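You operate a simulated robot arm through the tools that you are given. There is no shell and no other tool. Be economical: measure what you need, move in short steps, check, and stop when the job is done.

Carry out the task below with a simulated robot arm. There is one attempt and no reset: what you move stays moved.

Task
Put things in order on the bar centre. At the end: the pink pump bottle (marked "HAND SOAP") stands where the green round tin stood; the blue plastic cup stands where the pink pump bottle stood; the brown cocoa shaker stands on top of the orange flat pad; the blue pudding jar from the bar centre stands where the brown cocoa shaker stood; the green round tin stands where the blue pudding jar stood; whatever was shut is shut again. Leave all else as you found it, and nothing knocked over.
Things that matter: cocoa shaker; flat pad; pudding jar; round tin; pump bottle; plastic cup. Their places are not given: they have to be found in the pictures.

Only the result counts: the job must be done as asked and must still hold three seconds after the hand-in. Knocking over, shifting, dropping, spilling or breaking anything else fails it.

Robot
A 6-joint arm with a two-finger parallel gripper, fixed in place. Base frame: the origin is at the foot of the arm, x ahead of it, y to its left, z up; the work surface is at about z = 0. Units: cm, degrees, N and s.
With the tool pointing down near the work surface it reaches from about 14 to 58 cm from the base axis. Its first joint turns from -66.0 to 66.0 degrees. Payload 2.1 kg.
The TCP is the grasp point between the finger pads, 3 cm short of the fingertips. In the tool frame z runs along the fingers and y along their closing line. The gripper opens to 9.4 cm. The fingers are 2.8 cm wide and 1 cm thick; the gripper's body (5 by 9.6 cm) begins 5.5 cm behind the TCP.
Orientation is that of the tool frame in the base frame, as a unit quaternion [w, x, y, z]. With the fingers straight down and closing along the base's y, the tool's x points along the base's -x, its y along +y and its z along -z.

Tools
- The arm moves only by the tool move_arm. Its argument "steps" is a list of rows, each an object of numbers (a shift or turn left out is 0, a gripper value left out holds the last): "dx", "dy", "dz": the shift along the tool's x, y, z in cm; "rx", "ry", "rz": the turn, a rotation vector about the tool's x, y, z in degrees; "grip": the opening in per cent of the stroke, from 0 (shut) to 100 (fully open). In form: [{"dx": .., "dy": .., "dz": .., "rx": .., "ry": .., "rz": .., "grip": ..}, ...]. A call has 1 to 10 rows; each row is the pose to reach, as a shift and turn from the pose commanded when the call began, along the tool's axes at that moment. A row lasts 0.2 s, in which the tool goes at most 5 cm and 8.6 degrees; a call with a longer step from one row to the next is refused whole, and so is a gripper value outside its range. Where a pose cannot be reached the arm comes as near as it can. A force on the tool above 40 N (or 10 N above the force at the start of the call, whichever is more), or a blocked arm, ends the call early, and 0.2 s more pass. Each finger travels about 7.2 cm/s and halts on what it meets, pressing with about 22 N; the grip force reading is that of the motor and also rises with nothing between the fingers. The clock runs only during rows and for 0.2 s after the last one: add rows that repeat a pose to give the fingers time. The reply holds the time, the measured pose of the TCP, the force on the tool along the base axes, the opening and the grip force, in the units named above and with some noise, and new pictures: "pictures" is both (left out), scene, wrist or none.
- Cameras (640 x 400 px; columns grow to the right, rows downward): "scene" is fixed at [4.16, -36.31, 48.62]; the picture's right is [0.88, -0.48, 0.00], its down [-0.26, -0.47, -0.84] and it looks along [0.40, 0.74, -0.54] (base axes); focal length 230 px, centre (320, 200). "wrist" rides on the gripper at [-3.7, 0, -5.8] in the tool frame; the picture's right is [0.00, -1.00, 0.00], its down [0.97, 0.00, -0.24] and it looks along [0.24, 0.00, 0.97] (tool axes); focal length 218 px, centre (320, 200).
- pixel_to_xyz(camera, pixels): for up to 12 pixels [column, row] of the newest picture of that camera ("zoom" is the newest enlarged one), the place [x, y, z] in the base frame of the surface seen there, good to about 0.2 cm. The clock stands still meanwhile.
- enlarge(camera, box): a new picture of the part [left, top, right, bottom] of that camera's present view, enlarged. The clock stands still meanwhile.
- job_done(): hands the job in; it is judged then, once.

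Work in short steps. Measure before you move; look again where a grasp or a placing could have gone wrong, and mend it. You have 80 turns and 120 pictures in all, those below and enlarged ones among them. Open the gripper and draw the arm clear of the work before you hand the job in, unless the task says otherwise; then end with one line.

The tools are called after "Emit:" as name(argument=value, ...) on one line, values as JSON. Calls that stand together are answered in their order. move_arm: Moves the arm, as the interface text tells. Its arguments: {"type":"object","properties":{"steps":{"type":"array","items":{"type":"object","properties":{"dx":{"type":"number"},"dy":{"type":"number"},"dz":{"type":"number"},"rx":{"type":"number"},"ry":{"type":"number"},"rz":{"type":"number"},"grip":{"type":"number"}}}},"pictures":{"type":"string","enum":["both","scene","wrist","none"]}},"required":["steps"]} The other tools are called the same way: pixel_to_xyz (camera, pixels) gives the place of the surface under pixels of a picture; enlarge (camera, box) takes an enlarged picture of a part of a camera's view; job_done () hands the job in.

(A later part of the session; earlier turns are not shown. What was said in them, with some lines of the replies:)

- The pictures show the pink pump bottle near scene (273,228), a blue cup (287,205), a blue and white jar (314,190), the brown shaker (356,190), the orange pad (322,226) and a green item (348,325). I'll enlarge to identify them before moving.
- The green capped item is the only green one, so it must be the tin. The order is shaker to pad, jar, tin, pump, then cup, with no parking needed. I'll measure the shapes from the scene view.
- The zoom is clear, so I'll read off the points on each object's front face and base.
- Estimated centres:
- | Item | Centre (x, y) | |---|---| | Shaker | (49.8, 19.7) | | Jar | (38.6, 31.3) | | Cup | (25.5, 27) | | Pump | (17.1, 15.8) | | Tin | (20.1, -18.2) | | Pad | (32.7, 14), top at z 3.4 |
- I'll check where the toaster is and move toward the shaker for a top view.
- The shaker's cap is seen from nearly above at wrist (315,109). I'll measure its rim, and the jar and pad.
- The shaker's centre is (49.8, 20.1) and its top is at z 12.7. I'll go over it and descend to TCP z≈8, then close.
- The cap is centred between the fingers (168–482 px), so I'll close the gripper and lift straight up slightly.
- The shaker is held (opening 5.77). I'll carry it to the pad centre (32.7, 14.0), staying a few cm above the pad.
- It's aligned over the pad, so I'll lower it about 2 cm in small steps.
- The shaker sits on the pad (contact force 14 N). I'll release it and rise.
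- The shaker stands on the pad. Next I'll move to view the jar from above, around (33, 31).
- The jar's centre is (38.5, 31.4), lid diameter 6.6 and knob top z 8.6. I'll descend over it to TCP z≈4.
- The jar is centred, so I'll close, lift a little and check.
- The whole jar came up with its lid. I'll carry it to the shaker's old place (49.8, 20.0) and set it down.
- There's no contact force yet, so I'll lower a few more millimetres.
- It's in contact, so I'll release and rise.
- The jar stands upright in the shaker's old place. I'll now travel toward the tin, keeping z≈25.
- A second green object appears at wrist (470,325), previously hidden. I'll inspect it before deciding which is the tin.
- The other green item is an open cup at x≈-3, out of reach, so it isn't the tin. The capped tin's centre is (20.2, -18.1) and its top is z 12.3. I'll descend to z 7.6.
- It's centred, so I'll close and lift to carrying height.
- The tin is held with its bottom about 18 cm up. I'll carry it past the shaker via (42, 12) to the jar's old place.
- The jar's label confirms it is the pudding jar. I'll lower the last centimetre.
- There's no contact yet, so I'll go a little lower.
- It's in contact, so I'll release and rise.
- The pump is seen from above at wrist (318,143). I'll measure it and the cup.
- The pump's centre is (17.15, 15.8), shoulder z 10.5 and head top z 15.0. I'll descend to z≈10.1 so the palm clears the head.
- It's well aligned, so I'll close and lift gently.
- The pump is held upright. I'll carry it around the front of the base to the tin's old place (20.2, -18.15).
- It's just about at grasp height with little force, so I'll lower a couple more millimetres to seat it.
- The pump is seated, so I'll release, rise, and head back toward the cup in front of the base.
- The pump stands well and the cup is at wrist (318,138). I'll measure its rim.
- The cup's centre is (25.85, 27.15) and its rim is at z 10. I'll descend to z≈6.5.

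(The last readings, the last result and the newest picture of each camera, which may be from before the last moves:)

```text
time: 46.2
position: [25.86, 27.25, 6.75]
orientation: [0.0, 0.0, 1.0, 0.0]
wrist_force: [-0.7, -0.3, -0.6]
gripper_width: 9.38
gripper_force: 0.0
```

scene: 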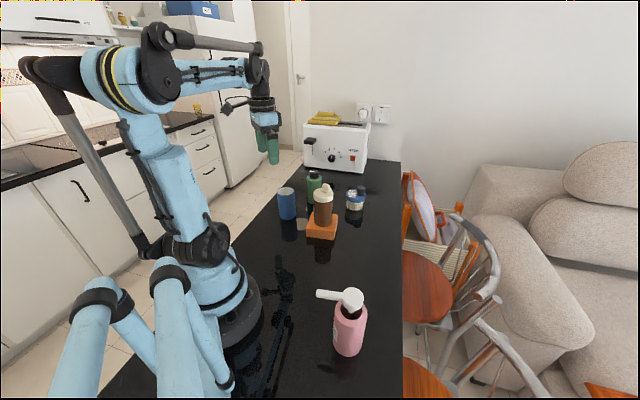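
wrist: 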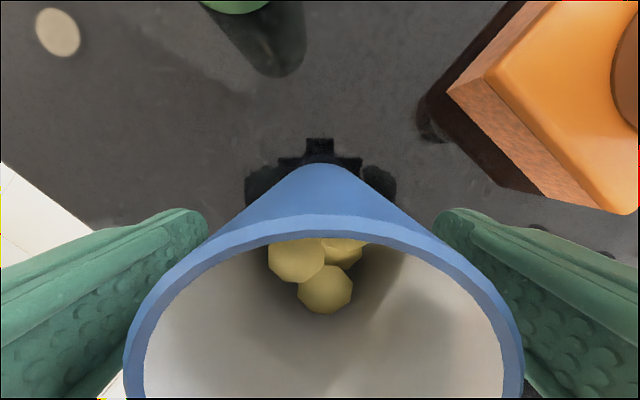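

Centred. I'll close and lift gently.

Emit:
move_arm(steps=[{"grip": 0}, {"grip": 0}, {"grip": 0}, {"grip": 0}, {"dz": -0.7, "grip": 0}, {"dz": -2, "grip": 0}, {"dz": -4, "grip": 0}], pictures="wrist")

```text
time: 47.8
position: [25.87, 27.16, 10.8]
orientation: [0.0, 0.001, 1.0, 0.0]
wrist_force: [0.1, -0.5, -1.9]
gripper_width: 6.11
gripper_force: 22.2
```

wrist: 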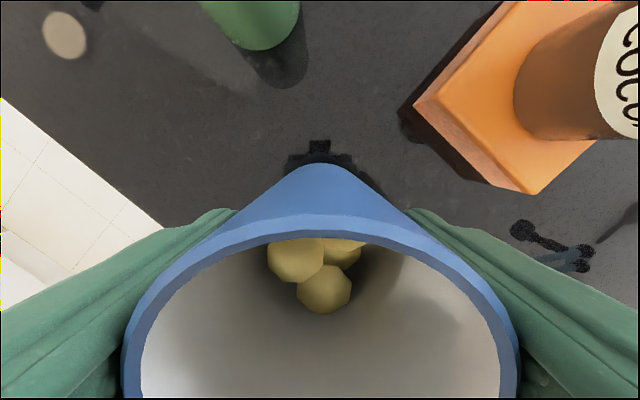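

The cup and its contents are held. I'll move slowly to the pump's old place (17.15, 15.8).

Emit:
move_arm(steps=[{"dx": 0.5, "dy": -0.6}, {"dx": 1.5, "dy": -1.9}, {"dx": 2.7, "dy": -3.5}, {"dx": 3.9, "dy": -5.1}, {"dx": 5.1, "dy": -6.7}, {"dx": 6.3, "dy": -8.3}, {"dx": 7.4, "dy": -9.7}, {"dx": 8.2, "dy": -10.8}, {"dx": 8.7, "dy": -11.37}, {"dx": 8.7, "dy": -11.37, "dz": 1}], pictures="none")

Emit:
move_arm(steps=[{"dz": 1.2}, {"dz": 2.2}, {"dz": 2.7}, {"dz": 2.95}, {"dz": 3.05}])

```text
time: 50.0
position: [17.21, 15.82, 9.65]
orientation: [0.0, 0.0, 1.0, 0.0]
wrist_force: [-0.1, 0.4, -2.1]
gripper_width: 6.12
gripper_force: 21.8
```

```text
time: 51.2
position: [17.16, 15.72, 6.7]
orientation: [0.0, 0.0, 1.0, 0.0]
wrist_force: [-1.0, -5.4, 15.0]
gripper_width: 6.13
gripper_force: 22.1
```

scene: 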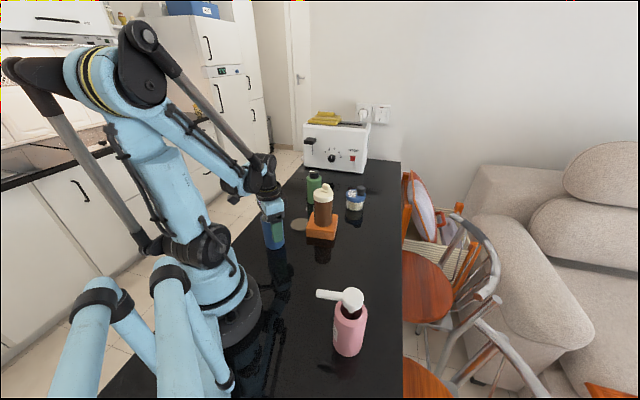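
wrist: 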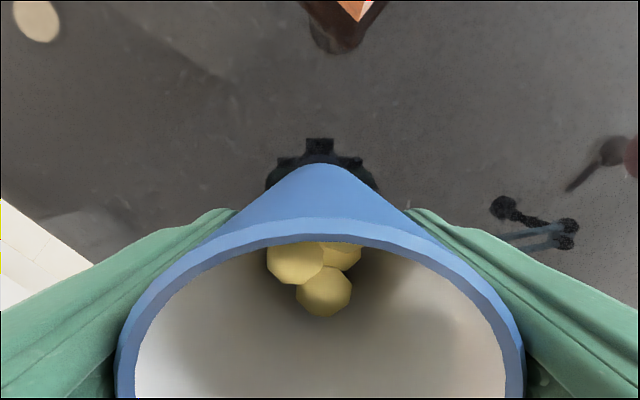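

The cup is seated with its contents in place. I'll release, rise and draw clear.

Emit:
move_arm(steps=[{"dz": -0.15, "grip": 60}, {"dz": -0.15, "grip": 100}, {"dz": -0.15, "grip": 100}, {"dz": -0.15, "grip": 100}, {"dz": -2}, {"dz": -6}, {"dz": -10}, {"dz": -14}, {"dz": -18}, {"dz": -22}], pictures="both")

Emit:
enlarge(camera="scene", box=[240, 150, 400, 250])

```text
time: 53.4
position: [16.93, 15.54, 28.98]
orientation: [0.001, 0.0, 1.0, -0.001]
wrist_force: [0.1, 1.1, 0.3]
gripper_width: 9.41
gripper_force: 0.1
```

scene: 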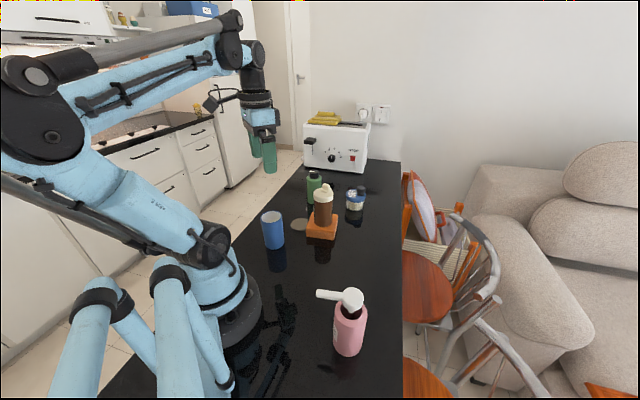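
wrist: 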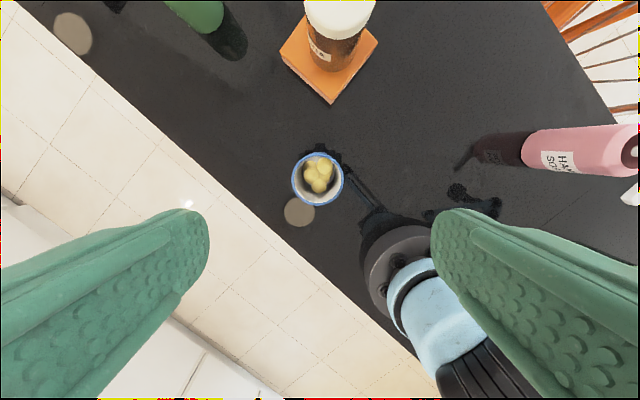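

```text
4.00 times, centred on (320, 200) of scene
```

zoom: 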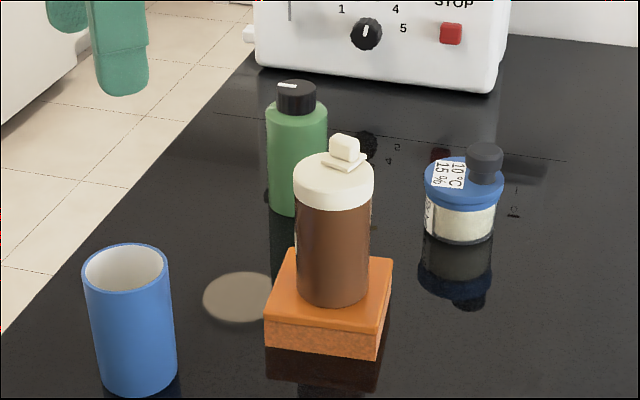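

All five items stand upright where they should, and the gripper is open and clear. I'm handing in.

Emit:
job_done()

```text
The job is handed in.
```

The job is handed in: all five items stand upright in the places you asked for, the cup still holds its contents, and nothing else was moved or knocked over.
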